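You operate a simulated robot arm through the tools that you are given. There is no shell and no other tool. Be economical: measure what you need, move in short steps, check, and stop when the job is done.

The job below is to be done with a simulated two-armed robot. You get a single attempt, and the scene is never put back.

## Task
Pick up the bottle labelled "soap" from the top of the grey bench with one hand, pass it to the other hand and put it on the middle level of the grey steel shelf. Set down upright: bottle.

It is judged by the outcome, as a careful person would: the job done as asked, and still so three seconds after it is handed in. It fails if anything else is knocked over, pushed out of place, dropped, spilled or broken.

## Robot
Two 7-joint arms with two-finger parallel grippers on one trunk, on a base that drives. Base frame: it is fixed to the floor where the robot stands at the start and does not move with it; the origin is under the middle of the robot, x ahead of it, y to its left, z up. Readings come in mm, rad, newtons and seconds.
The left shoulder is at the start at [50, 161, 1148], the right one opposite. With the tool pointing down near the work surface each hand reaches from about 180 to 680 mm from the robot's upright axis, wherever it stands, measured 20 degrees to its own side. Places, roughly: middle level of the grey steel shelf [-300, 2600, 900]. Payload 3.43 kg a hand.
Tool frame (each hand has its own): the origin (TCP) lies between the finger pads and is the grasp point; the fingertips stand 30 mm ahead of it; z points along the fingers, y is the line along which they close. Largest opening 94 mm; finger width 28, thickness 10; the body of the gripper, 50 by 96 mm, starts 55 mm behind the TCP.
Orientation is told as [roll, pitch, yaw] about the base's x, y, z axes, in that order, counted from this pose: with the fingers straight down and closing along the base's y, the tool's x points along the base's -x, its y along +y and its z along -z.

## Interface
- The arms move only by the tool nudge_tool. It takes "left_deltas", "right_deltas" or both (then of equal length, played together; a hand with none holds still); each is a list that holds one entry, the list of rows, each a list of 7 numbers: the closure, from 0 (fully open) to 1 (shut), then the shift along the tool's x, y, z in units of 30 mm (1.0 is 30 mm), then the turn, a rotation vector about the tool's x, y, z in units of 6 degrees (1.0 is 6 degrees). In form: [[[gripper, tx, ty, tz, wx, wy, wz], ...]]. A call has 1 to 12 rows; each row shifts and turns the commanded pose from where the row before left it, along the tool's axes as they then stand. A call with a number of a shift or a turn outside -1 to 1 is refused whole. A row lasts 0.2 s, in which the tool goes at most 50 mm and 0.15 rad; a call with a longer step from one row to the next is refused whole, and so is a gripper value outside its range. A pose out of reach is approached as far as the arm can. The call stops where the force on the tool passes 40 N (or 10 N more than at its start, if that is more) or the arm is blocked; 0.2 s more then pass. The fingers move at their own pace (about 45 mm/s each) and stop on an object; they squeeze with about 40 N. The grip force told is the motor's: it shows also when the fingers shut on nothing. Time passes only in rows, and 0.2 s behind the last, so rows that do not move let the fingers close. The reply holds the time, the measured pose of the TCP, the force on the tool along the base axes, the opening and the grip force, in the units named above and with some noise, with the torque about the TCP (base axes, N m) and any sound that the robot's microphone picked up.
- Cameras (640 x 400 px; columns grow to the right, rows downward): "scene" is now at [129.2, -25.8, 1285.6]; the picture's right is [-0.41, -0.91, 0.00], its down [-0.46, 0.20, -0.87] and it looks along [0.79, -0.35, -0.50] (base axes); focal length 263 px, centre (320, 200). "left" rides on the left gripper at [76, -14, -102] in its tool frame; the picture's right is [0.18, 0.98, 0.00], its down [-0.75, 0.14, -0.64] and it looks along [-0.63, 0.12, 0.77] (tool axes); focal length 243 px, centre (320, 200). "right" rides on the right gripper at [76, 14, -103] in its tool frame; the picture's right is [-0.18, 0.98, 0.00], its down [-0.75, -0.14, -0.64] and it looks along [-0.63, -0.12, 0.77] (tool axes); focal length 243 px, centre (320, 200). There is no depth. A picture from a camera that has moved, and an enlarged one, comes with that camera's place and axes in the base frame and with its lens. The place of the scene camera against the robot may be out by one fixed shift of up to 18 mm in any direction.
- camera(camera): a new picture of that camera. It takes no simulated time.
- raise_lower(by): slides the trunk up (or, below 0, down) by that many mm; the arms and the scene camera ride with it, the base frame stays. It gives what a move gives, with no picture.
- base_move(legs): drives the robot by 1 to 6 legs, each [ahead, left, turn to the left] in mm, mm and rad, along the robot's own axes; the way and the turn of a leg run together, so that a leg with both is an arc; at most 1500 mm and 3.142 rad a leg. The arms and the cameras ride along, it lands a little off, and it stops where it bumps. It gives what a move gives.
- pan_tilt(pan, tilt): turns the head with the scene camera to pan (to the left, within 1.396 rad either way) and tilt (down, from -0.506 to 1.204), counted from straight ahead of the robot. It gives what a move gives.
- enlarge(camera, box): a new picture of the part [left, top, right, bottom] of that camera's present view, enlarged. It takes no simulated time.
- finish_job(): hands the job in; it is judged then, once.

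Work in short steps. Places have to be worked out from the pictures, the camera data and where the tool is seen: move nearer, look again, correct. Check each grasp and each placing, and mend what went wrong. You have 120 turns and 100 pictures in all, those below and enlarged ones among them. Open the grippers and draw the arms clear of the work before you hand the job in, unless the task says otherwise; then end with one line.

The tools are called after "Call:" as name(argument=value, ...) on one line, values as JSON. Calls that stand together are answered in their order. nudge_tool: Moves the arms, as the interface text tells. Its arguments: {"type":"object","properties":{"left_deltas":{"type":"array","items":{"type":"array","items":{"type":"array","items":{"type":"number"}}}},"right_deltas":{"type":"array","items":{"type":"array","items":{"type":"array","items":{"type":"number"}}}}},"required":[]} The other tools are called the same way: raise_lower (by) slides the trunk up or down; base_move (legs) drives the base; pan_tilt (pan, tilt) turns the head that bears the scene camera; camera (camera) takes a picture; enlarge (camera, box) takes an enlarged picture of a part of a camera's view; finish_job () hands the job in.

At the start:

```text
time_s: 0.0
left_position: [410.6, -25.0, 1125.2]
left_orientation: [0.0, 0.0, 0.001]
left_ft_force: [0.1, -0.9, -0.6]
left_torque: [0.01, 0.05, 0.0]
left_finger_gap: 93.8
left_grasp_force: 0.1
right_position: [411.4, -390.3, 1081.5]
right_orientation: [0.001, 0.0, 0.001]
right_ft_force: [-0.7, -0.5, -0.6]
right_torque: [-0.01, -0.01, 0.0]
right_finger_gap: 93.9
right_grasp_force: 0.2
trunk travel left (down, up): [-175.0, 92.0]
robot x, y, heading: [-0.3, -2.8, -0.001]
head pan, tilt: [-0.421, 0.524]
```

scene: 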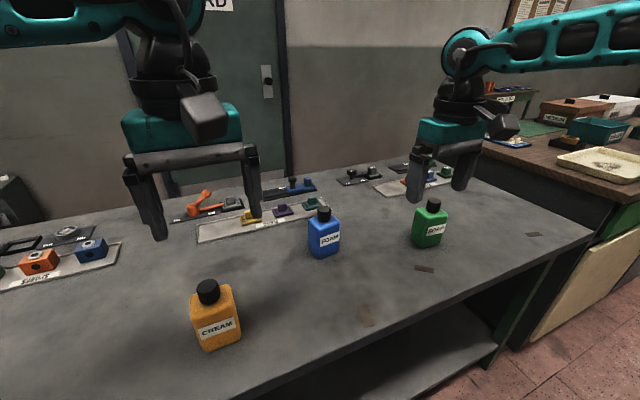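
right: 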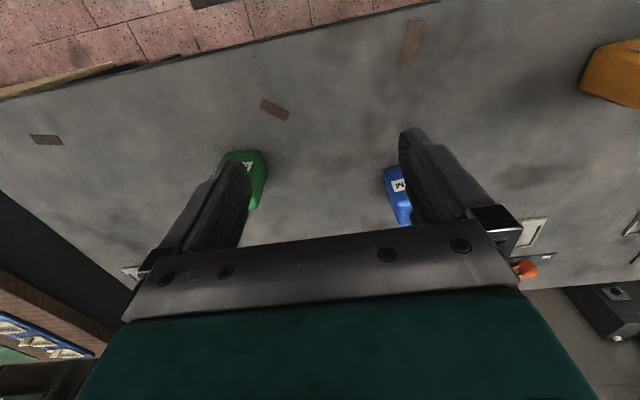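
left: 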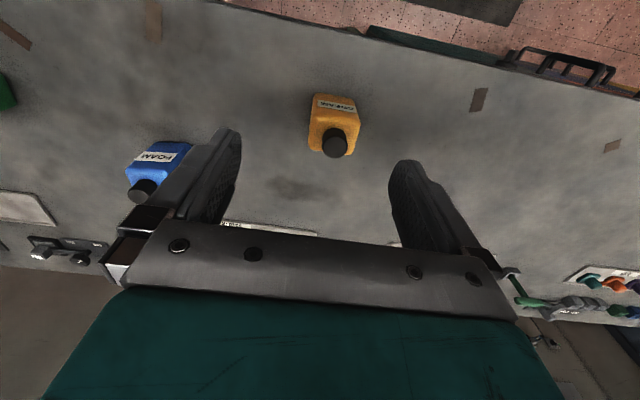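

Three bottles are visible: orange "CREAM", blue (FOAM?), green unclear. I enlarge the labels.

Call:
enlarge(camera="scene", box=[290, 190, 470, 270])

Call:
pan_tilt(pan=0.5, tilt=0.524)

Call:
camera(camera="scene")

```text
3.56 times, centred on (380, 230) of scene
camera zoom: at [129.2, -25.8, 1285.6], right [-0.41, -0.91, 0.0], down [-0.46, 0.2, -0.87], along [0.79, -0.35, -0.5], focal length 934 px, centre (107, 93)
```

zoom: 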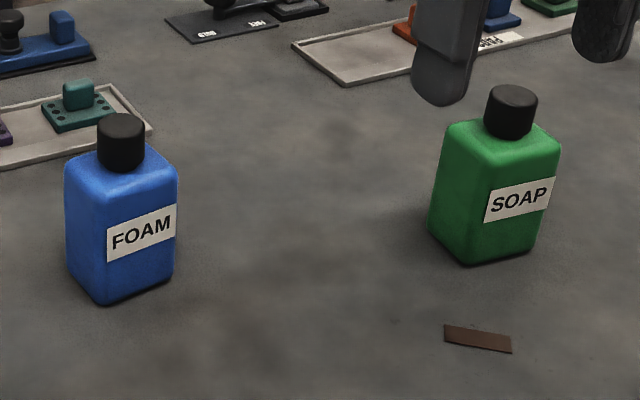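

```text
time_s: 1.2
left_position: [409.6, -23.2, 1123.4]
left_orientation: [0.001, 0.001, 0.001]
left_ft_force: [-0.6, 0.3, 1.0]
left_torque: [0.01, 0.01, 0.04]
left_finger_gap: 94.0
left_grasp_force: 0.0
right_position: [411.2, -391.9, 1082.0]
right_orientation: [0.0, -0.001, 0.0]
right_ft_force: [0.9, -0.5, -0.9]
right_torque: [-0.02, 0.01, -0.03]
right_finger_gap: 94.4
right_grasp_force: 0.1
trunk travel left (down, up): [-175.0, 92.0]
robot x, y, heading: [0.7, 0.7, -0.001]
head pan, tilt: [0.499, 0.524]
```

```text
95 pictures are left
camera scene: at [126.1, 54.3, 1285.7], right [0.48, -0.88, 0.0], down [-0.44, -0.24, -0.87], along [0.76, 0.41, -0.5], focal length 263 px, centre (320, 200)
```

scene: 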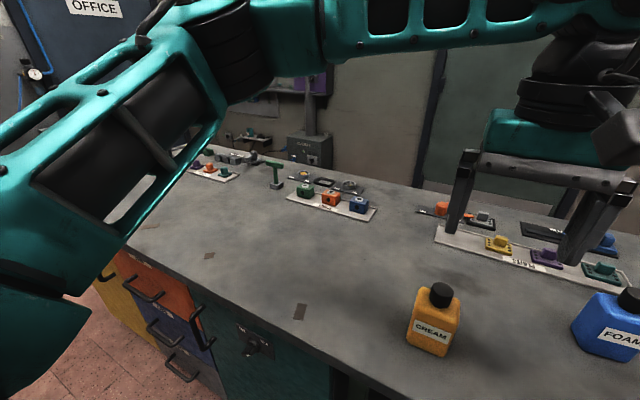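

The green bottle is the soap, about [550, -546], height ~137, nearly axis-aligned. It is out of reach, so I drive right 300 mm and look the head back to the right.

Call:
base_move(legs=[[0, -300, 0]])

Call:
pan_tilt(pan=-0.35, tilt=0.6)

Call:
camera(camera="scene")

Call:
camera(camera="right")

```text
time_s: 3.2
left_position: [410.9, -322.9, 1125.1]
left_orientation: [0.001, -0.001, 0.002]
left_ft_force: [-1.1, 0.1, -0.3]
left_torque: [0.01, -0.02, -0.04]
left_finger_gap: 93.9
left_grasp_force: 0.0
right_position: [412.0, -689.2, 1081.4]
right_orientation: [-0.001, -0.001, 0.001]
right_ft_force: [0.4, 0.1, -0.3]
right_torque: [-0.05, -0.04, -0.01]
right_finger_gap: 93.8
right_grasp_force: 0.1
trunk travel left (down, up): [-175.0, 92.0]
robot x, y, heading: [-0.6, -300.0, 0.004]
head pan, tilt: [0.499, 0.524]
```

```text
time_s: 4.4
left_position: [410.2, -322.2, 1123.2]
left_orientation: [0.001, 0.0, 0.006]
left_ft_force: [0.4, 0.4, 0.2]
left_torque: [0.0, 0.01, 0.02]
left_finger_gap: 94.1
left_grasp_force: 0.1
right_position: [411.5, -688.8, 1082.9]
right_orientation: [-0.001, 0.0, 0.001]
right_ft_force: [-0.6, -0.6, -0.3]
right_torque: [-0.01, 0.01, -0.04]
right_finger_gap: 93.9
right_grasp_force: 0.1
trunk travel left (down, up): [-175.0, 92.0]
robot x, y, heading: [0.2, -301.4, 0.003]
head pan, tilt: [-0.351, 0.6]
```

```text
94 pictures are left
camera scene: at [130.1, -318.0, 1278.8], right [-0.34, -0.94, 0.0], down [-0.53, 0.19, -0.83], along [0.78, -0.28, -0.56], focal length 263 px, centre (320, 200)
```

scene: 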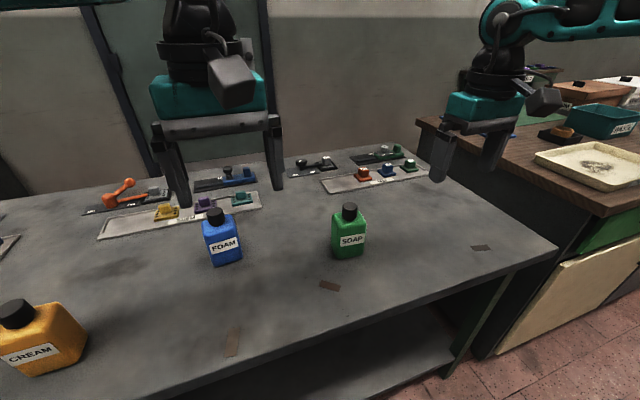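

```text
93 pictures are left
camera right: at [336.9, -674.6, 1183.7], right [0.18, 0.98, 0.0], down [0.75, -0.14, 0.64], along [0.63, -0.12, -0.77], focal length 243 px, centre (320, 200)
```

right: 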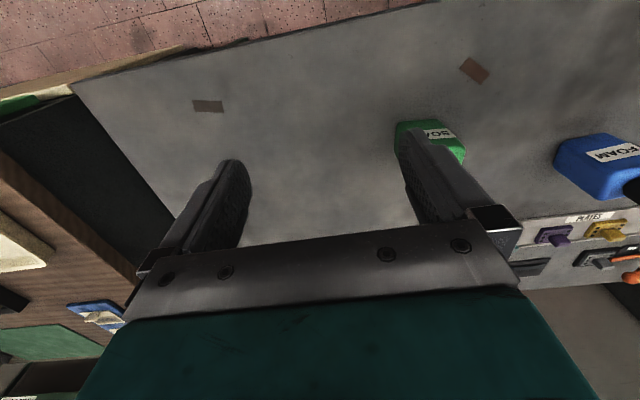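

The second view puts the soap at about [557, -545], cap top near z 940. I move the right hand over it, staying high, then look from both cameras.

Call:
nudge_tool(right_deltas=[[[0, -0.95, 0.95, 0.2, 0, 0, 0], [0, -0.95, 0.95, 0.2, 0, 0, 0], [0, -0.95, 0.95, 0.2, 0, 0, 0], [0, -0.95, 0.95, 0.2, 0, 0, 0], [0, -0.95, 0.95, 0.2, 0, 0, 0]]])

Call:
camera(camera="right")

Call:
enlarge(camera="scene", box=[250, 100, 450, 280])

```text
time_s: 5.6
left_position: [410.8, -322.5, 1124.0]
left_orientation: [0.001, 0.0, 0.006]
left_ft_force: [-0.5, 1.4, -1.0]
left_torque: [0.01, 0.02, 0.02]
left_finger_gap: 93.9
left_grasp_force: 0.0
right_position: [554.8, -546.2, 1051.7]
right_orientation: [-0.001, 0.001, 0.0]
right_ft_force: [0.2, 0.8, 0.5]
right_torque: [0.0, 0.0, -0.04]
right_finger_gap: 93.9
right_grasp_force: 0.1
trunk travel left (down, up): [-175.0, 92.0]
robot x, y, heading: [-1.3, -300.1, 0.002]
head pan, tilt: [-0.351, 0.6]
```

```text
92 pictures are left
camera right: at [479.7, -532.1, 1152.2], right [0.18, 0.98, 0.0], down [0.75, -0.14, 0.64], along [0.63, -0.12, -0.77], focal length 243 px, centre (320, 200)
```

right: 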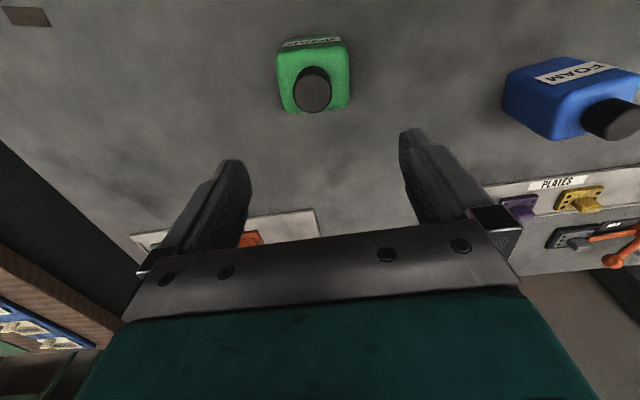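

```text
2.22 times, centred on (350, 190) of scene
camera zoom: at [131.0, -318.2, 1278.6], right [-0.34, -0.94, 0.0], down [-0.53, 0.19, -0.82], along [0.77, -0.28, -0.57], focal length 584 px, centre (253, 222)
```

zoom: 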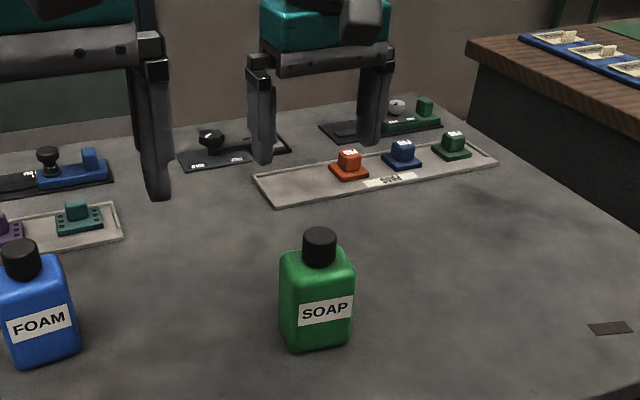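

The wrist camera puts the bottle at about [541, -550], yawed -5°. I correct, turn, and come down so the tips sit just above the cap level, then look.

Call:
nudge_tool(right_deltas=[[[0, 0.45, -0.13, 0.3, 0, 0, 0.83], [0, 0, 0, 0.6, 0, 0, 0], [0, 0, 0, 0.6, 0, 0, 0], [0, 0, 0, 0.6, 0, 0, 0]]])

Call:
camera(camera="right")

Call:
enlarge(camera="scene", box=[300, 150, 400, 270])

```text
time_s: 6.6
left_position: [408.8, -322.2, 1124.4]
left_orientation: [0.002, 0.001, 0.006]
left_ft_force: [0.0, -0.6, 0.5]
left_torque: [0.0, -0.03, 0.02]
left_finger_gap: 94.1
left_grasp_force: 0.0
right_position: [540.3, -551.6, 988.1]
right_orientation: [0.0, -0.001, -0.086]
right_ft_force: [-0.8, 0.7, -0.2]
right_torque: [0.01, 0.0, 0.02]
right_finger_gap: 94.1
right_grasp_force: 0.0
trunk travel left (down, up): [-175.0, 92.0]
robot x, y, heading: [-0.2, -297.8, -0.001]
head pan, tilt: [-0.351, 0.6]
```

```text
90 pictures are left
camera right: at [466.9, -530.0, 1089.9], right [0.27, 0.96, 0.0], down [0.74, -0.2, 0.64], along [0.62, -0.17, -0.77], focal length 243 px, centre (320, 200)
```

right: 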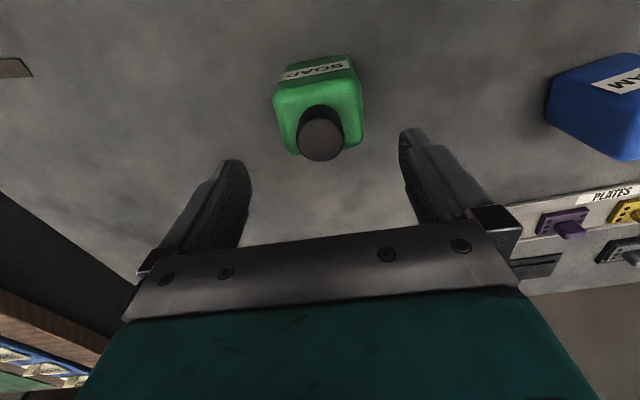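

```text
3.33 times, centred on (350, 210) of scene
camera zoom: at [130.2, -318.2, 1278.8], right [-0.34, -0.94, 0.0], down [-0.53, 0.19, -0.82], along [0.78, -0.28, -0.57], focal length 876 px, centre (220, 167)
```

zoom: 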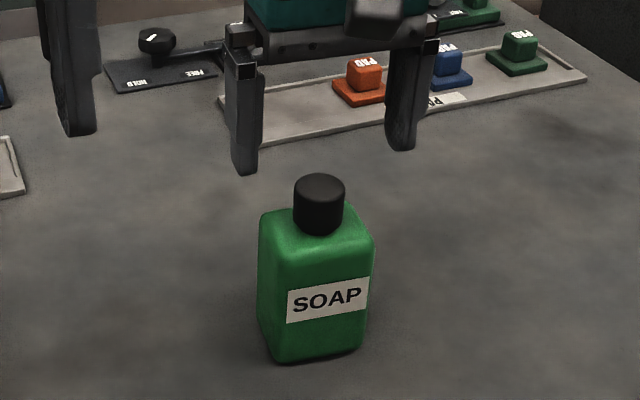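

The cap lines up with the projected grasp axis and yaw looks right. I descend to z≈896 (fingers astride the body top).

Call:
nudge_tool(right_deltas=[[[0, 0, 0, 0.62, 0, 0, 0], [0, 0, 0, 0.62, 0, 0, 0], [0, 0, 0, 0.62, 0, 0, 0], [0, 0, 0, 0.62, 0, 0, 0], [0, 0, 0, 0.55, 0, 0, 0]]])

Call:
camera(camera="right")

Call:
enlarge(camera="scene", box=[300, 150, 400, 270])

```text
time_s: 7.8
left_position: [410.1, -322.0, 1124.4]
left_orientation: [0.0, 0.001, 0.007]
left_ft_force: [-0.2, 0.5, -0.1]
left_torque: [0.0, 0.01, -0.01]
left_finger_gap: 94.0
left_grasp_force: 0.1
right_position: [525.3, -559.5, 905.8]
right_orientation: [0.002, -0.003, -0.085]
right_ft_force: [0.5, 0.7, 0.4]
right_torque: [0.0, 0.02, -0.04]
right_finger_gap: 94.0
right_grasp_force: 0.0
right hand out of reach, approached as far as the arm can: row 3, 4, 5
trunk travel left (down, up): [-175.0, 92.0]
robot x, y, heading: [0.4, -298.3, 0.003]
head pan, tilt: [-0.351, 0.6]
```

```text
88 pictures are left
camera right: at [451.2, -538.0, 1007.7], right [0.27, 0.96, 0.0], down [0.74, -0.2, 0.64], along [0.62, -0.17, -0.77], focal length 243 px, centre (320, 200)
```

right: 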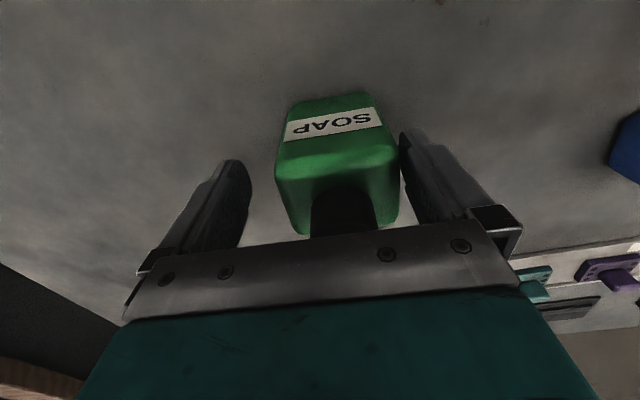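

```text
3.33 times, centred on (350, 210) of scene
camera zoom: at [130.0, -318.1, 1278.8], right [-0.34, -0.94, 0.0], down [-0.53, 0.19, -0.83], along [0.78, -0.28, -0.56], focal length 876 px, centre (220, 167)
```

zoom: 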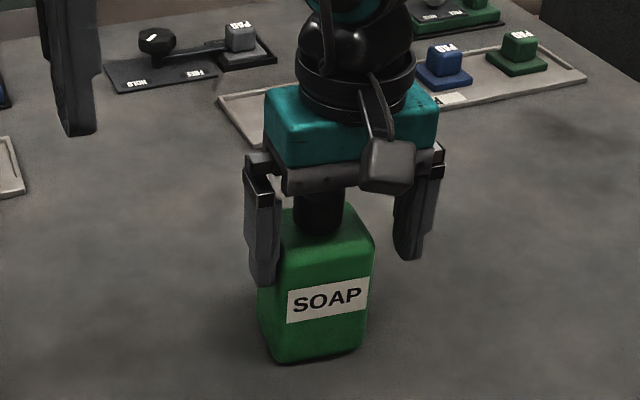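

The arm ran out of reach and drifted back. I raise the hand clear again and read the pose before moving the base nearer.

Call:
nudge_tool(right_deltas=[[[0, 0, 0, -0.8, 0, 0, 0], [0, 0, 0, -0.8, 0, 0, 0], [0, 0, 0, -0.8, 0, 0, 0], [0, 0, 0, -0.8, 0, 0, 0]]])

Call:
base_move(legs=[[70, -60, 0]])

Call:
camera(camera="right")

```text
time_s: 8.8
left_position: [409.9, -322.2, 1124.3]
left_orientation: [0.001, -0.001, 0.006]
left_ft_force: [-0.6, -0.4, -0.3]
left_torque: [-0.01, 0.03, -0.02]
left_finger_gap: 94.0
left_grasp_force: 0.1
right_position: [525.1, -557.2, 1002.4]
right_orientation: [0.0, -0.001, -0.084]
right_ft_force: [0.0, -0.8, -0.4]
right_torque: [0.01, 0.01, 0.0]
right_finger_gap: 94.0
right_grasp_force: 0.1
trunk travel left (down, up): [-175.0, 92.0]
robot x, y, heading: [-2.2, -299.6, 0.001]
head pan, tilt: [-0.351, 0.6]
```

```text
time_s: 9.9
left_position: [481.1, -382.3, 1124.1]
left_orientation: [-0.001, 0.0, 0.003]
left_ft_force: [-0.5, 0.4, -0.4]
left_torque: [0.01, 0.02, 0.02]
left_finger_gap: 94.0
left_grasp_force: 0.0
right_position: [595.6, -617.6, 1002.5]
right_orientation: [0.0, 0.0, -0.085]
right_ft_force: [-1.2, -0.5, -0.7]
right_torque: [0.02, 0.01, 0.01]
right_finger_gap: 93.9
right_grasp_force: 0.1
trunk travel left (down, up): [-175.0, 92.0]
robot x, y, heading: [69.9, -358.4, 0.005]
head pan, tilt: [-0.351, 0.6]
```

```text
86 pictures are left
camera right: at [522.1, -596.8, 1103.5], right [0.27, 0.96, 0.0], down [0.74, -0.2, 0.64], along [0.62, -0.17, -0.77], focal length 243 px, centre (320, 200)
```

right: 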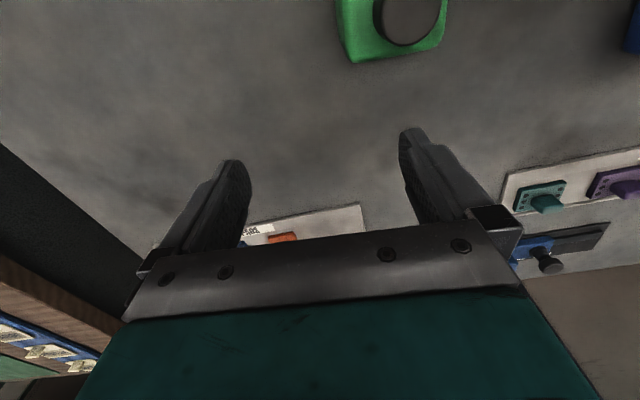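

Base moved well. I bring the right hand back over the bottle (dx -55, dy +66) and lower slightly to check.

Call:
nudge_tool(right_deltas=[[[0, 0.67, 0.68, 0, 0, 0, 0], [0, 0.67, 0.68, 0, 0, 0, 0], [0, 0.67, 0.68, 0.2, 0, 0, 0]]])

Call:
camera(camera="right")

```text
time_s: 10.7
left_position: [478.9, -382.0, 1123.9]
left_orientation: [-0.001, 0.0, 0.004]
left_ft_force: [-0.3, 0.4, -0.2]
left_torque: [0.0, -0.01, -0.01]
left_finger_gap: 93.9
left_grasp_force: 0.0
right_position: [540.9, -551.6, 996.2]
right_orientation: [0.001, -0.001, -0.086]
right_ft_force: [-0.2, -0.4, 0.3]
right_torque: [-0.01, -0.01, -0.03]
right_finger_gap: 94.2
right_grasp_force: 0.0
trunk travel left (down, up): [-175.0, 92.0]
robot x, y, heading: [71.2, -362.8, -0.001]
head pan, tilt: [-0.351, 0.6]
```

```text
85 pictures are left
camera right: at [466.7, -530.3, 1097.7], right [0.27, 0.96, 0.0], down [0.74, -0.2, 0.64], along [0.62, -0.17, -0.77], focal length 243 px, centre (320, 200)
```

right: 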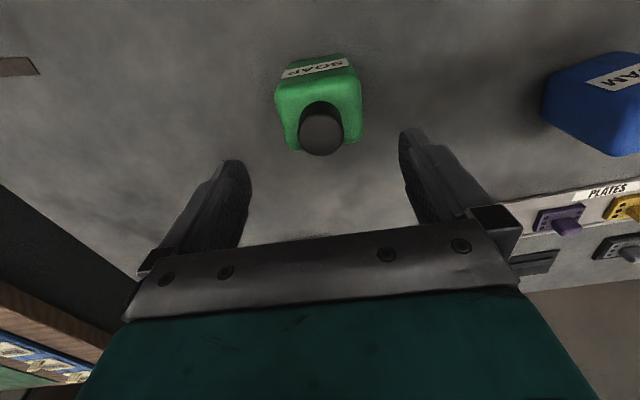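

Aligned as before. Now descend 100 mm to z≈896.

Call:
nudge_tool(right_deltas=[[[0, 0, 0, 0.66, 0, 0, 0], [0, 0, 0, 0.66, 0, 0, 0], [0, 0, 0, 0.66, 0, 0, 0], [0, 0, 0, 0.66, 0, 0, 0], [0, 0, 0, 0.66, 0, 0, 0]]])

Call:
camera(camera="right")

Call:
enlarge(camera="scene", box=[220, 150, 420, 300])

```text
time_s: 11.9
left_position: [479.2, -381.7, 1124.1]
left_orientation: [0.0, 0.0, 0.004]
left_ft_force: [-0.4, -0.6, -0.5]
left_torque: [0.0, -0.04, 0.0]
left_finger_gap: 94.2
left_grasp_force: 0.1
right_position: [540.0, -552.5, 898.8]
right_orientation: [0.0, -0.002, -0.086]
right_ft_force: [0.0, -0.3, 0.1]
right_torque: [0.03, -0.02, -0.02]
right_finger_gap: 94.2
right_grasp_force: 0.0
trunk travel left (down, up): [-175.0, 92.0]
robot x, y, heading: [71.8, -359.4, 0.004]
head pan, tilt: [-0.351, 0.6]
```

```text
84 pictures are left
camera right: at [465.4, -532.3, 999.8], right [0.27, 0.96, 0.0], down [0.74, -0.21, 0.64], along [0.62, -0.17, -0.77], focal length 243 px, centre (320, 200)
```

right: 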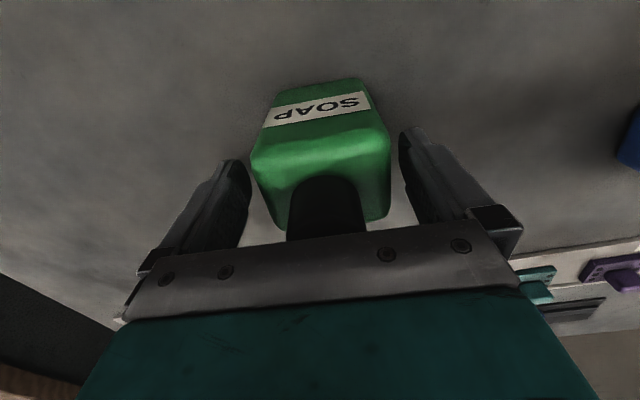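

```text
2.67 times, centred on (320, 225) of scene
camera zoom: at [199.9, -377.5, 1278.8], right [-0.34, -0.94, 0.0], down [-0.53, 0.19, -0.83], along [0.78, -0.28, -0.56], focal length 701 px, centre (320, 133)
```

zoom: 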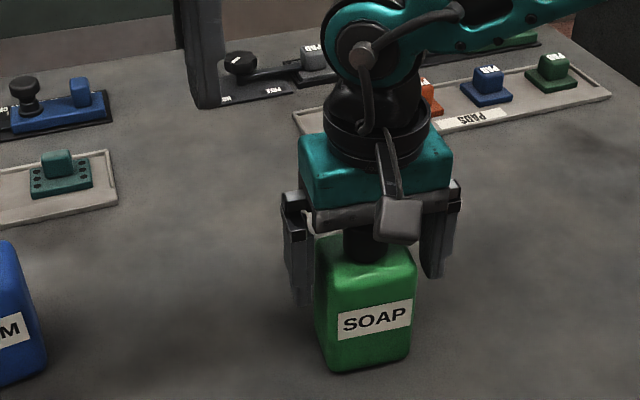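

The bottle sits between the fingers. I close on it.

Call:
nudge_tool(right_deltas=[[[1, 0, 0, 0, 0, 0, 0], [1, 0, 0, 0, 0, 0, 0], [1, 0, 0, 0, 0, 0, 0], [1, 0, 0, 0, 0, 0, 0], [1, 0, 0, 0, 0, 0, 0], [1, 0, 0, 0, 0, 0, 0]]])

Call:
camera(camera="right")

```text
time_s: 13.3
left_position: [479.7, -381.5, 1125.4]
left_orientation: [0.001, 0.0, 0.003]
left_ft_force: [-0.3, 0.3, -0.2]
left_torque: [-0.04, 0.0, 0.03]
left_finger_gap: 94.0
left_grasp_force: 0.1
right_position: [540.0, -553.1, 898.5]
right_orientation: [0.001, 0.001, -0.086]
right_ft_force: [0.1, 1.3, -0.5]
right_torque: [0.14, -0.12, 0.03]
right_finger_gap: 74.3
right_grasp_force: 40.3
trunk travel left (down, up): [-175.0, 92.0]
robot x, y, heading: [71.3, -359.4, 0.001]
head pan, tilt: [-0.351, 0.6]
```

```text
82 pictures are left
camera right: at [465.2, -532.3, 999.8], right [0.27, 0.96, 0.0], down [0.74, -0.2, 0.64], along [0.62, -0.17, -0.77], focal length 243 px, centre (320, 200)
```

right: 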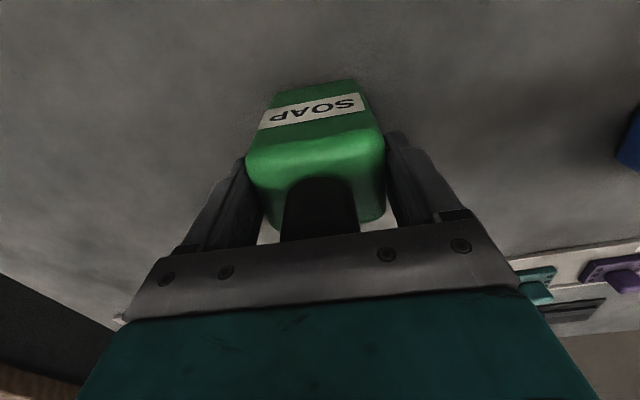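

Gripped at a 74 mm gap with 40 N. I lift it straight up and check that it holds.

Call:
nudge_tool(right_deltas=[[[1, 0, 0, -0.4, 0, 0, 0], [1, 0, 0, -0.7, 0, 0, 0], [1, 0, 0, -0.9, 0, 0, 0], [1, 0, 0, -0.9, 0, 0, 0], [1, 0, 0, -0.9, 0, 0, 0]]])

Call:
camera(camera="scene")

Call:
camera(camera="right")

```text
time_s: 14.5
left_position: [479.9, -380.9, 1124.2]
left_orientation: [0.001, 0.001, 0.004]
left_ft_force: [-0.5, 0.1, -0.3]
left_torque: [0.01, -0.01, 0.01]
left_finger_gap: 94.3
left_grasp_force: 0.0
right_position: [540.2, -552.2, 1011.6]
right_orientation: [0.001, -0.001, -0.086]
right_ft_force: [-0.1, -0.8, -3.5]
right_torque: [-0.03, -0.01, -0.02]
right_finger_gap: 74.2
right_grasp_force: 39.8
trunk travel left (down, up): [-175.0, 92.0]
robot x, y, heading: [70.9, -359.5, 0.006]
head pan, tilt: [-0.351, 0.6]
```

```text
81 pictures are left
camera scene: at [199.9, -377.4, 1278.8], right [-0.34, -0.94, 0.0], down [-0.53, 0.19, -0.83], along [0.78, -0.28, -0.56], focal length 263 px, centre (320, 200)
```

scene: 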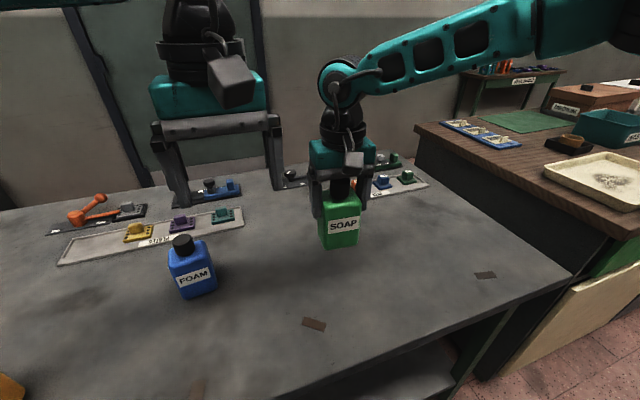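

```text
80 pictures are left
camera right: at [466.9, -530.2, 1114.3], right [0.27, 0.96, 0.0], down [0.74, -0.2, 0.64], along [0.62, -0.17, -0.77], focal length 243 px, centre (320, 200)
```

right: 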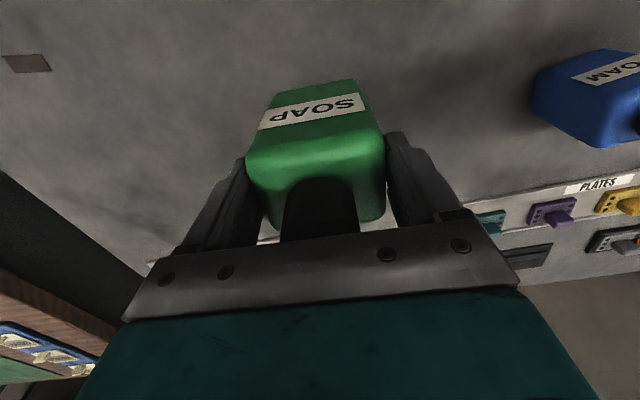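

The bottle is held upright (≈0.3 kg). I look left for the shelf and the free space before driving.

Call:
pan_tilt(pan=1.39, tilt=0.3)

Call:
camera(camera="scene")

```text
time_s: 16.3
left_position: [480.6, -383.2, 1124.5]
left_orientation: [0.0, 0.001, 0.002]
left_ft_force: [0.4, -0.7, -0.7]
left_torque: [0.03, -0.02, 0.02]
left_finger_gap: 94.0
left_grasp_force: 0.1
right_position: [541.2, -551.1, 1011.3]
right_orientation: [-0.002, -0.002, -0.086]
right_ft_force: [-0.5, -0.7, -3.0]
right_torque: [-0.01, 0.05, 0.03]
right_finger_gap: 74.1
right_grasp_force: 40.2
trunk travel left (down, up): [-175.0, 92.0]
robot x, y, heading: [69.4, -359.9, 0.001]
head pan, tilt: [1.389, 0.3]
```

```text
79 pictures are left
camera scene: at [133.9, -255.5, 1306.3], right [0.98, -0.18, 0.0], down [-0.05, -0.29, -0.96], along [0.17, 0.94, -0.3], focal length 263 px, centre (320, 200)
```

scene: 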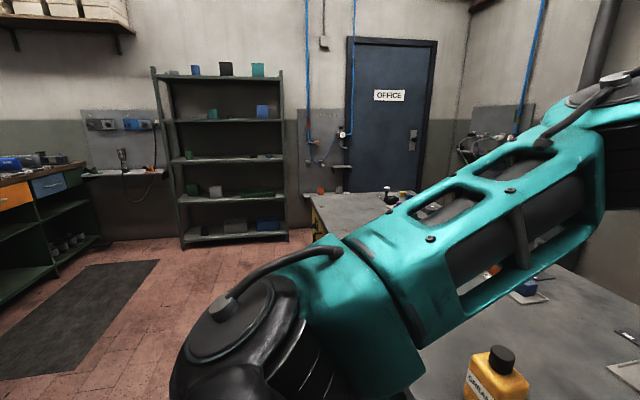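

The shelf is straight ahead in this view, open toward us. I enlarge it.

Call:
enlarge(camera="scene", box=[140, 50, 300, 250])

```text
2.00 times, centred on (220, 150) of scene
camera zoom: at [133.9, -255.5, 1306.3], right [0.98, -0.18, 0.0], down [-0.05, -0.29, -0.96], along [0.17, 0.94, -0.3], focal length 526 px, centre (520, 300)
```

zoom: 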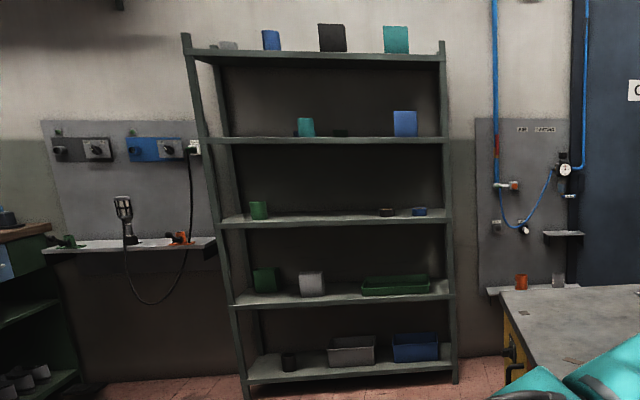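

The middle level (z≈900) is free around x≈-350; spacing between levels is large. I back off the bench and turn left to face the shelf.

Call:
base_move(legs=[[-400, 0, 0], [0, 0, 1.571]])

Call:
pan_tilt(pan=0.0, tilt=0.4)

Call:
camera(camera="scene")

```text
time_s: 22.6
left_position: [-303.5, 52.0, 1124.8]
left_orientation: [0.0, 0.0, 1.562]
left_ft_force: [-0.1, 0.8, 0.2]
left_torque: [0.04, 0.05, 0.05]
left_finger_gap: 94.3
left_grasp_force: 0.1
right_position: [-133.0, 110.0, 1012.8]
right_orientation: [-0.001, -0.001, 1.475]
right_ft_force: [-0.6, 1.7, -4.2]
right_torque: [0.01, 0.0, -0.01]
right_finger_gap: 74.3
right_grasp_force: 39.6
trunk travel left (down, up): [-175.0, 92.0]
robot x, y, heading: [-332.1, -357.6, 1.559]
head pan, tilt: [1.389, 0.3]
```

```text
time_s: 24.1
left_position: [-303.7, 51.6, 1123.9]
left_orientation: [0.0, 0.0, 1.562]
left_ft_force: [-0.5, -0.1, -0.3]
left_torque: [0.01, 0.01, 0.03]
left_finger_gap: 94.0
left_grasp_force: 0.1
right_position: [-132.0, 109.8, 1011.3]
right_orientation: [0.0, -0.001, 1.474]
right_ft_force: [-0.1, -0.3, -3.6]
right_torque: [0.01, 0.02, 0.0]
right_finger_gap: 74.1
right_grasp_force: 40.4
trunk travel left (down, up): [-175.0, 92.0]
robot x, y, heading: [-329.1, -358.9, 1.56]
head pan, tilt: [0.0, 0.4]
```

```text
77 pictures are left
camera scene: at [-323.7, -214.3, 1297.0], right [1.0, -0.01, 0.0], down [0.0, -0.39, -0.92], along [0.01, 0.92, -0.39], focal length 263 px, centre (320, 200)
```

scene: 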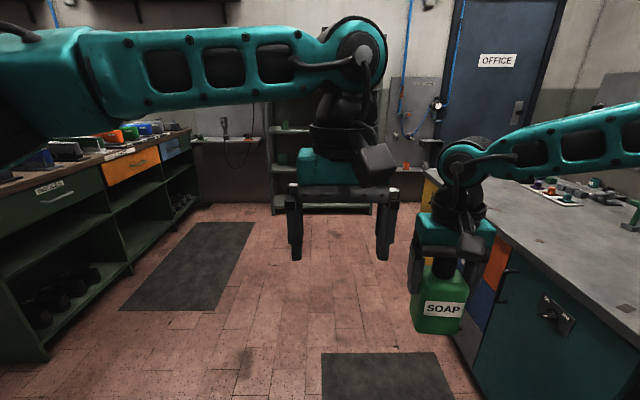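

Plenty of clear floor here, so I do the handover now. First I move the left hand left and ahead, still pointing down, to make room.

Call:
nudge_tool(left_deltas=[[[0, -0.52, 0.83, 0.3, 0, 0, 0], [0, -0.52, 0.83, 0.3, 0, 0, 0], [0, -0.52, 0.83, 0.3, 0, 0, 0], [0, -0.52, 0.83, 0.3, 0, 0, 0], [0, -0.52, 0.83, 0.3, 0, 0, 0], [0, -0.52, 0.83, 0.3, 0, 0, 0], [0, -0.52, 0.83, 0.3, 0, 0, 0]]])

Call:
nudge_tool(left_deltas=[[[0, 0, 0, 0, 0, -1, 0], [0, 0, 0, 0, 0, -1, 0], [0, 0, 0, 0, 0, -1, 0], [0, 0, 0, 0, 0, -1, 0], [0, 0, 0, 0, 0, -1, 0], [0, 0, 0, 0, 0, -1, 0]]])

```text
time_s: 25.7
left_position: [-477.8, 162.5, 1060.1]
left_orientation: [0.0, -0.001, 1.562]
left_ft_force: [-1.0, -1.5, -0.1]
left_torque: [-0.01, -0.03, 0.01]
left_finger_gap: 93.9
left_grasp_force: 0.1
right_position: [-134.0, 110.7, 1011.5]
right_orientation: [0.0, -0.001, 1.475]
right_ft_force: [-0.3, -0.2, -2.8]
right_torque: [-0.01, 0.01, 0.01]
right_finger_gap: 74.3
right_grasp_force: 40.0
trunk travel left (down, up): [-175.0, 92.0]
robot x, y, heading: [-332.8, -357.7, 1.562]
head pan, tilt: [0.0, 0.4]
```

```text
time_s: 27.1
left_position: [-476.5, 161.3, 1062.3]
left_orientation: [-0.001, -0.629, 1.565]
left_ft_force: [0.4, 0.7, -0.5]
left_torque: [0.01, 0.0, -0.03]
left_finger_gap: 94.3
left_grasp_force: 0.1
right_position: [-133.1, 111.0, 1011.6]
right_orientation: [-0.001, -0.001, 1.477]
right_ft_force: [0.6, 0.0, -4.7]
right_torque: [0.0, -0.01, -0.01]
right_finger_gap: 74.2
right_grasp_force: 40.2
trunk travel left (down, up): [-175.0, 92.0]
robot x, y, heading: [-331.0, -358.3, 1.559]
head pan, tilt: [0.0, 0.4]
```

Pitching works; I continue to about 66° up from straight down (24° below horizontal).

Call:
nudge_tool(left_deltas=[[[0, 0, 0, 0, 0, -1, 0], [0, 0, 0, 0, 0, -1, 0], [0, 0, 0, 0, 0, -1, 0], [0, 0, 0, 0, 0, -1, 0], [0, 0, 0, 0, 0, -1, 0]]])

Call:
camera(camera="scene")

```text
time_s: 28.3
left_position: [-476.6, 162.3, 1062.1]
left_orientation: [-0.003, -1.153, 1.563]
left_ft_force: [-0.5, -0.4, 0.0]
left_torque: [-0.01, 0.03, -0.01]
left_finger_gap: 94.1
left_grasp_force: 0.1
right_position: [-132.6, 110.8, 1012.2]
right_orientation: [0.001, 0.0, 1.475]
right_ft_force: [1.0, 0.0, -4.3]
right_torque: [-0.01, 0.0, -0.03]
right_finger_gap: 74.2
right_grasp_force: 40.0
trunk travel left (down, up): [-175.0, 92.0]
robot x, y, heading: [-332.4, -361.4, 1.558]
head pan, tilt: [0.0, 0.4]
```

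```text
76 pictures are left
camera scene: at [-323.6, -214.3, 1297.0], right [1.0, -0.01, 0.0], down [0.0, -0.39, -0.92], along [0.01, 0.92, -0.39], focal length 263 px, centre (320, 200)
```

scene: 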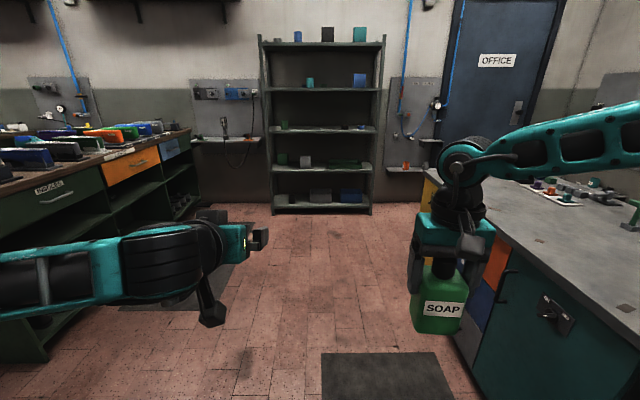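

The left hand points ahead nicely. I draw it back 120 mm and slightly down, and bring the bottle with the right hand to the middle in front of the robot, squaring its yaw.

Call:
nudge_tool(left_deltas=[[[0, 0.6, 0, -0.83, 0, 0, 0], [0, 0.6, 0, -0.83, 0, 0, 0], [0, 0.6, 0, -0.83, 0, 0, 0], [0, 0.6, 0, -0.83, 0, 0, 0]]])

Call:
nudge_tool(right_deltas=[[[1, -0.328, 0.898, -0.366, 0, 0, 0], [1, -0.328, 0.898, -0.366, 0, 0, 0], [1, -0.328, 0.898, -0.366, 0, 0, 0], [1, -0.328, 0.898, -0.366, 0, 0, 0], [1, -0.328, 0.898, -0.366, 0, 0, 0], [1, -0.328, 0.898, -0.366, 0, 0, 0], [1, -0.328, 0.898, -0.366, 0, 0, 0], [1, -0.328, 0.898, -0.366, 0, 0, 0], [1, 0, 0, 0, 0, 0, -0.83]]])

Call:
camera(camera="scene")

Call:
camera(camera="left")

```text
time_s: 29.3
left_position: [-465.2, 68.9, 1031.6]
left_orientation: [-0.004, -1.153, 1.565]
left_ft_force: [0.6, 0.3, 0.9]
left_torque: [-0.03, 0.03, 0.04]
left_finger_gap: 94.0
left_grasp_force: 0.1
left hand out of reach, approached as far as the arm can: row 3, 4
right_position: [-132.3, 109.4, 1011.1]
right_orientation: [0.001, 0.001, 1.474]
right_ft_force: [-0.5, 0.2, -4.2]
right_torque: [0.0, 0.01, -0.01]
right_finger_gap: 74.1
right_grasp_force: 40.0
trunk travel left (down, up): [-175.0, 92.0]
robot x, y, heading: [-333.4, -361.2, 1.555]
head pan, tilt: [0.0, 0.4]
```

```text
time_s: 31.3
left_position: [-465.4, 69.2, 1031.0]
left_orientation: [-0.002, -1.151, 1.563]
left_ft_force: [0.6, -0.4, 0.5]
left_torque: [0.0, -0.03, 0.01]
left_finger_gap: 94.1
left_grasp_force: 0.1
right_position: [-193.1, 98.5, 1093.6]
right_orientation: [0.0, 0.0, 1.561]
right_ft_force: [0.2, -0.8, -3.9]
right_torque: [-0.03, -0.03, -0.03]
right_finger_gap: 74.1
right_grasp_force: 40.2
right hand out of reach, approached as far as the arm can: row 2, 3, 4, 5, 6, 7, 8
trunk travel left (down, up): [-175.0, 92.0]
robot x, y, heading: [-333.6, -358.4, 1.564]
head pan, tilt: [0.0, 0.4]
```

```text
75 pictures are left
camera scene: at [-323.6, -214.3, 1297.0], right [1.0, -0.01, 0.0], down [0.0, -0.39, -0.92], along [0.01, 0.92, -0.39], focal length 263 px, centre (320, 200)
```

scene: 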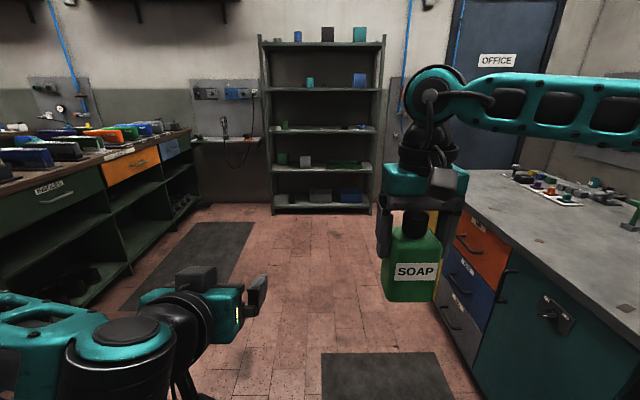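

```text
74 pictures are left
camera left: at [-451.1, -55.3, 1003.6], right [-0.98, -0.07, -0.17], down [-0.14, -0.28, 0.95], along [-0.11, 0.96, 0.26], focal length 243 px, centre (320, 200)
```

left: 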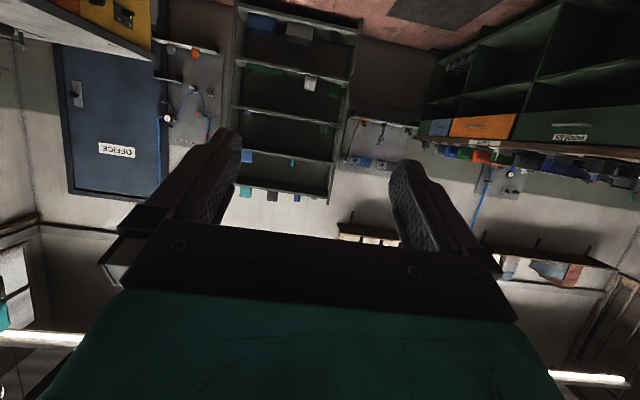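

The right arm's reach is better lower. I choose the handover at robot (480 ahead, 60 right, z≈905) with the left hand coming diagonally: first lower the right hand there, and yaw the left tool 45° to the right.

Call:
nudge_tool(right_deltas=[[[1, -0.107, 0.38, 0.9, 0, 0, 0], [1, -0.107, 0.38, 0.9, 0, 0, 0], [1, -0.107, 0.38, 0.9, 0, 0, 0], [1, -0.107, 0.38, 0.9, 0, 0, 0], [1, -0.107, 0.38, 0.9, 0, 0, 0], [1, -0.107, 0.38, 0.9, 0, 0, 0], [1, -0.107, 0.38, 0.9, 0, 0, 0]]])

Call:
nudge_tool(left_deltas=[[[0, 0, 0, 0, 0.857, 0, 0.381], [0, 0, 0, 0, 0.857, 0, 0.381], [0, 0, 0, 0, 0.857, 0, 0.381], [0, 0, 0, 0, 0.857, 0, 0.381], [0, 0, 0, 0, 0.857, 0, 0.381], [0, 0, 0, 0, 0.857, 0, 0.381], [0, 0, 0, 0, 0.857, 0, 0.381], [0, 0, 0, 0, 0.857, 0, 0.381]]])

Call:
nudge_tool(right_deltas=[[[1, 0, 0, 0, 0, 0, 0.94], [1, 0, 0, 0, 0, 0, 0.94], [1, 0, 0, 0, 0, 0, 0.94], [1, 0, 0, 0, 0, 0, 0.94], [1, 0, 0, 0, 0, 0, 0.94], [1, 0, 0, 0, 0, 0, 0.94], [1, 0, 0, 0, 0, 0, 0.94], [1, 0, 0, 0, 0, 0, 0.94]]])

Call:
camera(camera="scene")

```text
time_s: 32.9
left_position: [-463.7, 68.5, 1031.1]
left_orientation: [-0.002, -1.151, 1.565]
left_ft_force: [-0.2, 0.1, -0.3]
left_torque: [-0.04, -0.02, 0.01]
left_finger_gap: 93.9
left_grasp_force: 0.1
right_position: [-184.1, 65.4, 930.9]
right_orientation: [0.001, 0.0, 1.56]
right_ft_force: [-0.1, -0.3, -3.8]
right_torque: [-0.02, 0.0, -0.01]
right_finger_gap: 73.9
right_grasp_force: 40.2
right hand out of reach, approached as far as the arm can: row 1, 2, 3, 4, 5, 6, 7
trunk travel left (down, up): [-175.0, 92.0]
robot x, y, heading: [-328.7, -355.9, 1.563]
head pan, tilt: [0.0, 0.4]
```

```text
time_s: 34.7
left_position: [-468.1, 78.3, 1035.8]
left_orientation: [-0.001, -1.155, 0.778]
left_ft_force: [0.5, -0.6, 0.8]
left_torque: [-0.01, 0.0, 0.04]
left_finger_gap: 94.2
left_grasp_force: 0.1
left hand out of reach, approached as far as the arm can: row 1, 2
right_position: [-184.6, 65.7, 931.7]
right_orientation: [0.001, 0.0, 1.561]
right_ft_force: [-0.3, 1.4, -3.7]
right_torque: [-0.01, -0.03, 0.01]
right_finger_gap: 74.3
right_grasp_force: 39.9
trunk travel left (down, up): [-175.0, 92.0]
robot x, y, heading: [-329.3, -357.3, 1.559]
head pan, tilt: [0.0, 0.4]
```

```text
time_s: 36.5
left_position: [-469.4, 79.6, 1034.5]
left_orientation: [-0.001, -1.152, 0.777]
left_ft_force: [-0.2, -0.3, 0.2]
left_torque: [-0.01, 0.0, 0.02]
left_finger_gap: 94.0
left_grasp_force: 0.1
right_position: [-184.2, 66.0, 931.6]
right_orientation: [0.0, 0.001, 0.771]
right_ft_force: [-0.5, -0.5, -3.6]
right_torque: [0.0, 0.0, -0.01]
right_finger_gap: 74.1
right_grasp_force: 39.7
trunk travel left (down, up): [-175.0, 92.0]
robot x, y, heading: [-329.1, -358.3, 1.562]
head pan, tilt: [0.0, 0.4]
```

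```text
73 pictures are left
camera scene: at [-323.6, -214.3, 1297.0], right [1.0, -0.01, 0.0], down [0.0, -0.39, -0.92], along [0.01, 0.92, -0.39], focal length 263 px, centre (320, 200)
```

scene: 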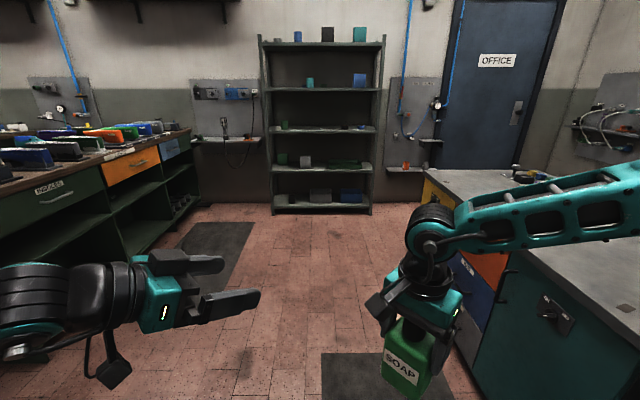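

The right arm won't go further left, but it is fine here. I push the bottle 60 mm further ahead and 25 mm lower to leave room for the left hand.

Call:
nudge_tool(right_deltas=[[[1, -0.35, 0.36, 0.2, 0, 0, 0], [1, -0.35, 0.36, 0.2, 0, 0, 0], [1, -0.35, 0.36, 0.2, 0, 0, 0], [1, -0.35, 0.36, 0.2, 0, 0, 0]]])

```text
time_s: 37.5
left_position: [-469.2, 78.2, 1035.5]
left_orientation: [0.001, -1.153, 0.778]
left_ft_force: [0.3, 0.3, -0.8]
left_torque: [0.0, -0.01, 0.04]
left_finger_gap: 93.9
left_grasp_force: 0.1
right_position: [-153.9, 105.0, 924.6]
right_orientation: [0.0, 0.0, 0.773]
right_ft_force: [-0.2, -0.6, -4.0]
right_torque: [-0.02, 0.0, 0.03]
right_finger_gap: 74.3
right_grasp_force: 39.5
right hand out of reach, approached as far as the arm can: row 1, 2, 3, 4
trunk travel left (down, up): [-175.0, 92.0]
robot x, y, heading: [-332.8, -358.5, 1.565]
head pan, tilt: [0.0, 0.4]
```

Bottle now at robot (463, -179), z 925. I bring the left hand to a staging point 125 mm behind it along the diagonal and 63 mm lower than the right grasp.

Call:
nudge_tool(left_deltas=[[[0, 0.37, -0.674, 0.596, 0, 0, 0], [0, 0.37, -0.674, 0.596, 0, 0, 0], [0, 0.37, -0.674, 0.596, 0, 0, 0], [0, 0.37, -0.674, 0.596, 0, 0, 0], [0, 0.37, -0.674, 0.596, 0, 0, 0], [0, 0.37, -0.674, 0.596, 0, 0, 0], [0, 0.37, -0.674, 0.596, 0, 0, 0], [0, 0.37, -0.674, 0.596, 0, 0, 0], [0, 0.37, -0.674, 0.596, 0, 0, 0], [0, 0.37, -0.674, 0.596, 0, 0, 0]]])

Call:
camera(camera="scene")

Call:
camera(camera="left")

```text
time_s: 39.7
left_position: [-318.4, 38.0, 919.9]
left_orientation: [-0.006, -1.152, 0.778]
left_ft_force: [0.6, -0.4, 0.5]
left_torque: [0.04, 0.0, 0.02]
left_finger_gap: 94.3
left_grasp_force: 0.0
left hand out of reach, approached as far as the arm can: row 7, 8, 9, 10
right_position: [-154.2, 104.8, 925.6]
right_orientation: [-0.001, 0.0, 0.772]
right_ft_force: [-0.9, 0.7, -4.9]
right_torque: [0.0, 0.0, 0.0]
right_finger_gap: 74.1
right_grasp_force: 40.5
trunk travel left (down, up): [-175.0, 92.0]
robot x, y, heading: [-331.0, -358.3, 1.563]
head pan, tilt: [0.0, 0.4]
```

```text
72 pictures are left
camera scene: at [-323.5, -214.3, 1297.0], right [1.0, -0.01, 0.0], down [0.0, -0.39, -0.92], along [0.01, 0.92, -0.39], focal length 263 px, centre (320, 200)
```

scene: 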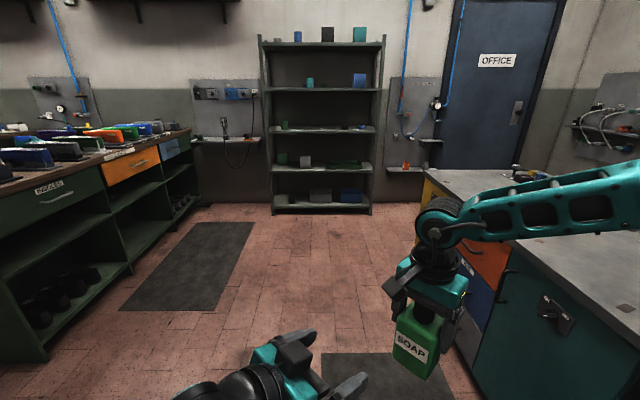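

```text
71 pictures are left
camera left: at [-398.3, -58.7, 892.0], right [-0.74, 0.65, -0.17], down [-0.3, -0.09, 0.95], along [0.6, 0.75, 0.26], focal length 243 px, centre (320, 200)
```

left: 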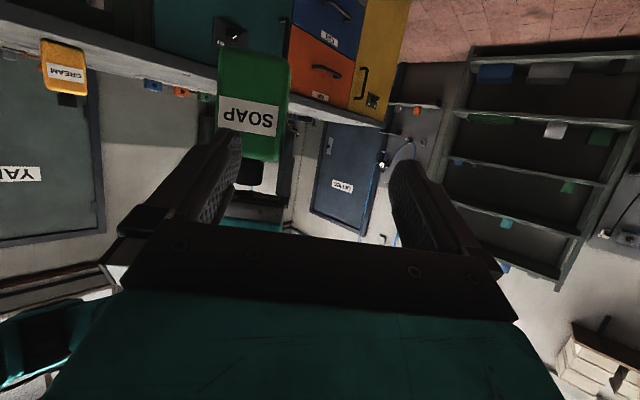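

The left arm gets cramped with a 45° approach; pointing more to the right gives it more room. I yaw both hands a further 30° to the right.

Call:
nudge_tool(left_deltas=[[[0, 0, 0, 0, 0.762, 0, 0.339], [0, 0, 0, 0, 0.762, 0, 0.339], [0, 0, 0, 0, 0.762, 0, 0.339], [0, 0, 0, 0, 0.762, 0, 0.339], [0, 0, 0, 0, 0.762, 0, 0.339], [0, 0, 0, 0, 0.762, 0, 0.339]]])

Call:
nudge_tool(right_deltas=[[[1, 0, 0, 0, 0, 0, 0.833], [1, 0, 0, 0, 0, 0, 0.833], [1, 0, 0, 0, 0, 0, 0.833], [1, 0, 0, 0, 0, 0, 0.833], [1, 0, 0, 0, 0, 0, 0.833], [1, 0, 0, 0, 0, 0, 0.833]]])

Call:
camera(camera="scene")

```text
time_s: 41.1
left_position: [-320.5, 37.4, 918.5]
left_orientation: [-0.005, -1.153, 0.261]
left_ft_force: [0.1, -0.5, 0.4]
left_torque: [0.01, -0.04, 0.06]
left_finger_gap: 94.1
left_grasp_force: 0.0
right_position: [-153.6, 105.2, 925.0]
right_orientation: [0.0, -0.001, 0.775]
right_ft_force: [0.3, -0.1, -3.3]
right_torque: [0.01, 0.02, 0.01]
right_finger_gap: 74.0
right_grasp_force: 39.7
trunk travel left (down, up): [-175.0, 92.0]
robot x, y, heading: [-331.0, -356.6, 1.561]
head pan, tilt: [0.0, 0.4]
```

```text
time_s: 42.5
left_position: [-319.7, 37.0, 919.5]
left_orientation: [-0.001, -1.15, 0.252]
left_ft_force: [0.1, -0.2, 0.4]
left_torque: [0.0, -0.01, 0.01]
left_finger_gap: 93.9
left_grasp_force: 0.1
right_position: [-153.9, 104.6, 924.7]
right_orientation: [0.001, 0.0, 0.247]
right_ft_force: [0.2, 1.3, -4.1]
right_torque: [-0.03, 0.0, -0.01]
right_finger_gap: 74.2
right_grasp_force: 40.2
trunk travel left (down, up): [-175.0, 92.0]
robot x, y, heading: [-332.3, -358.9, 1.562]
head pan, tilt: [0.0, 0.4]
```

```text
70 pictures are left
camera scene: at [-323.6, -214.3, 1297.0], right [1.0, -0.01, 0.0], down [0.0, -0.39, -0.92], along [0.01, 0.92, -0.39], focal length 263 px, centre (320, 200)
```

scene: 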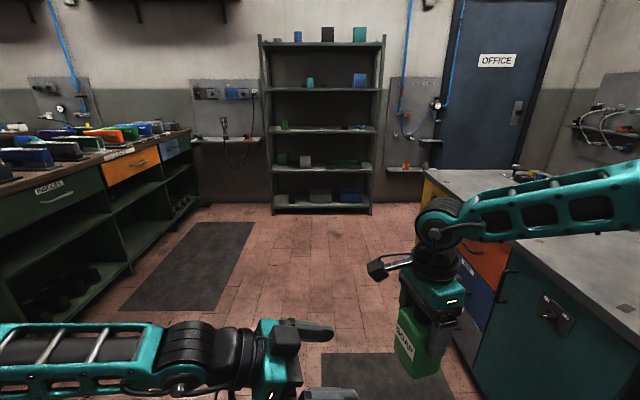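

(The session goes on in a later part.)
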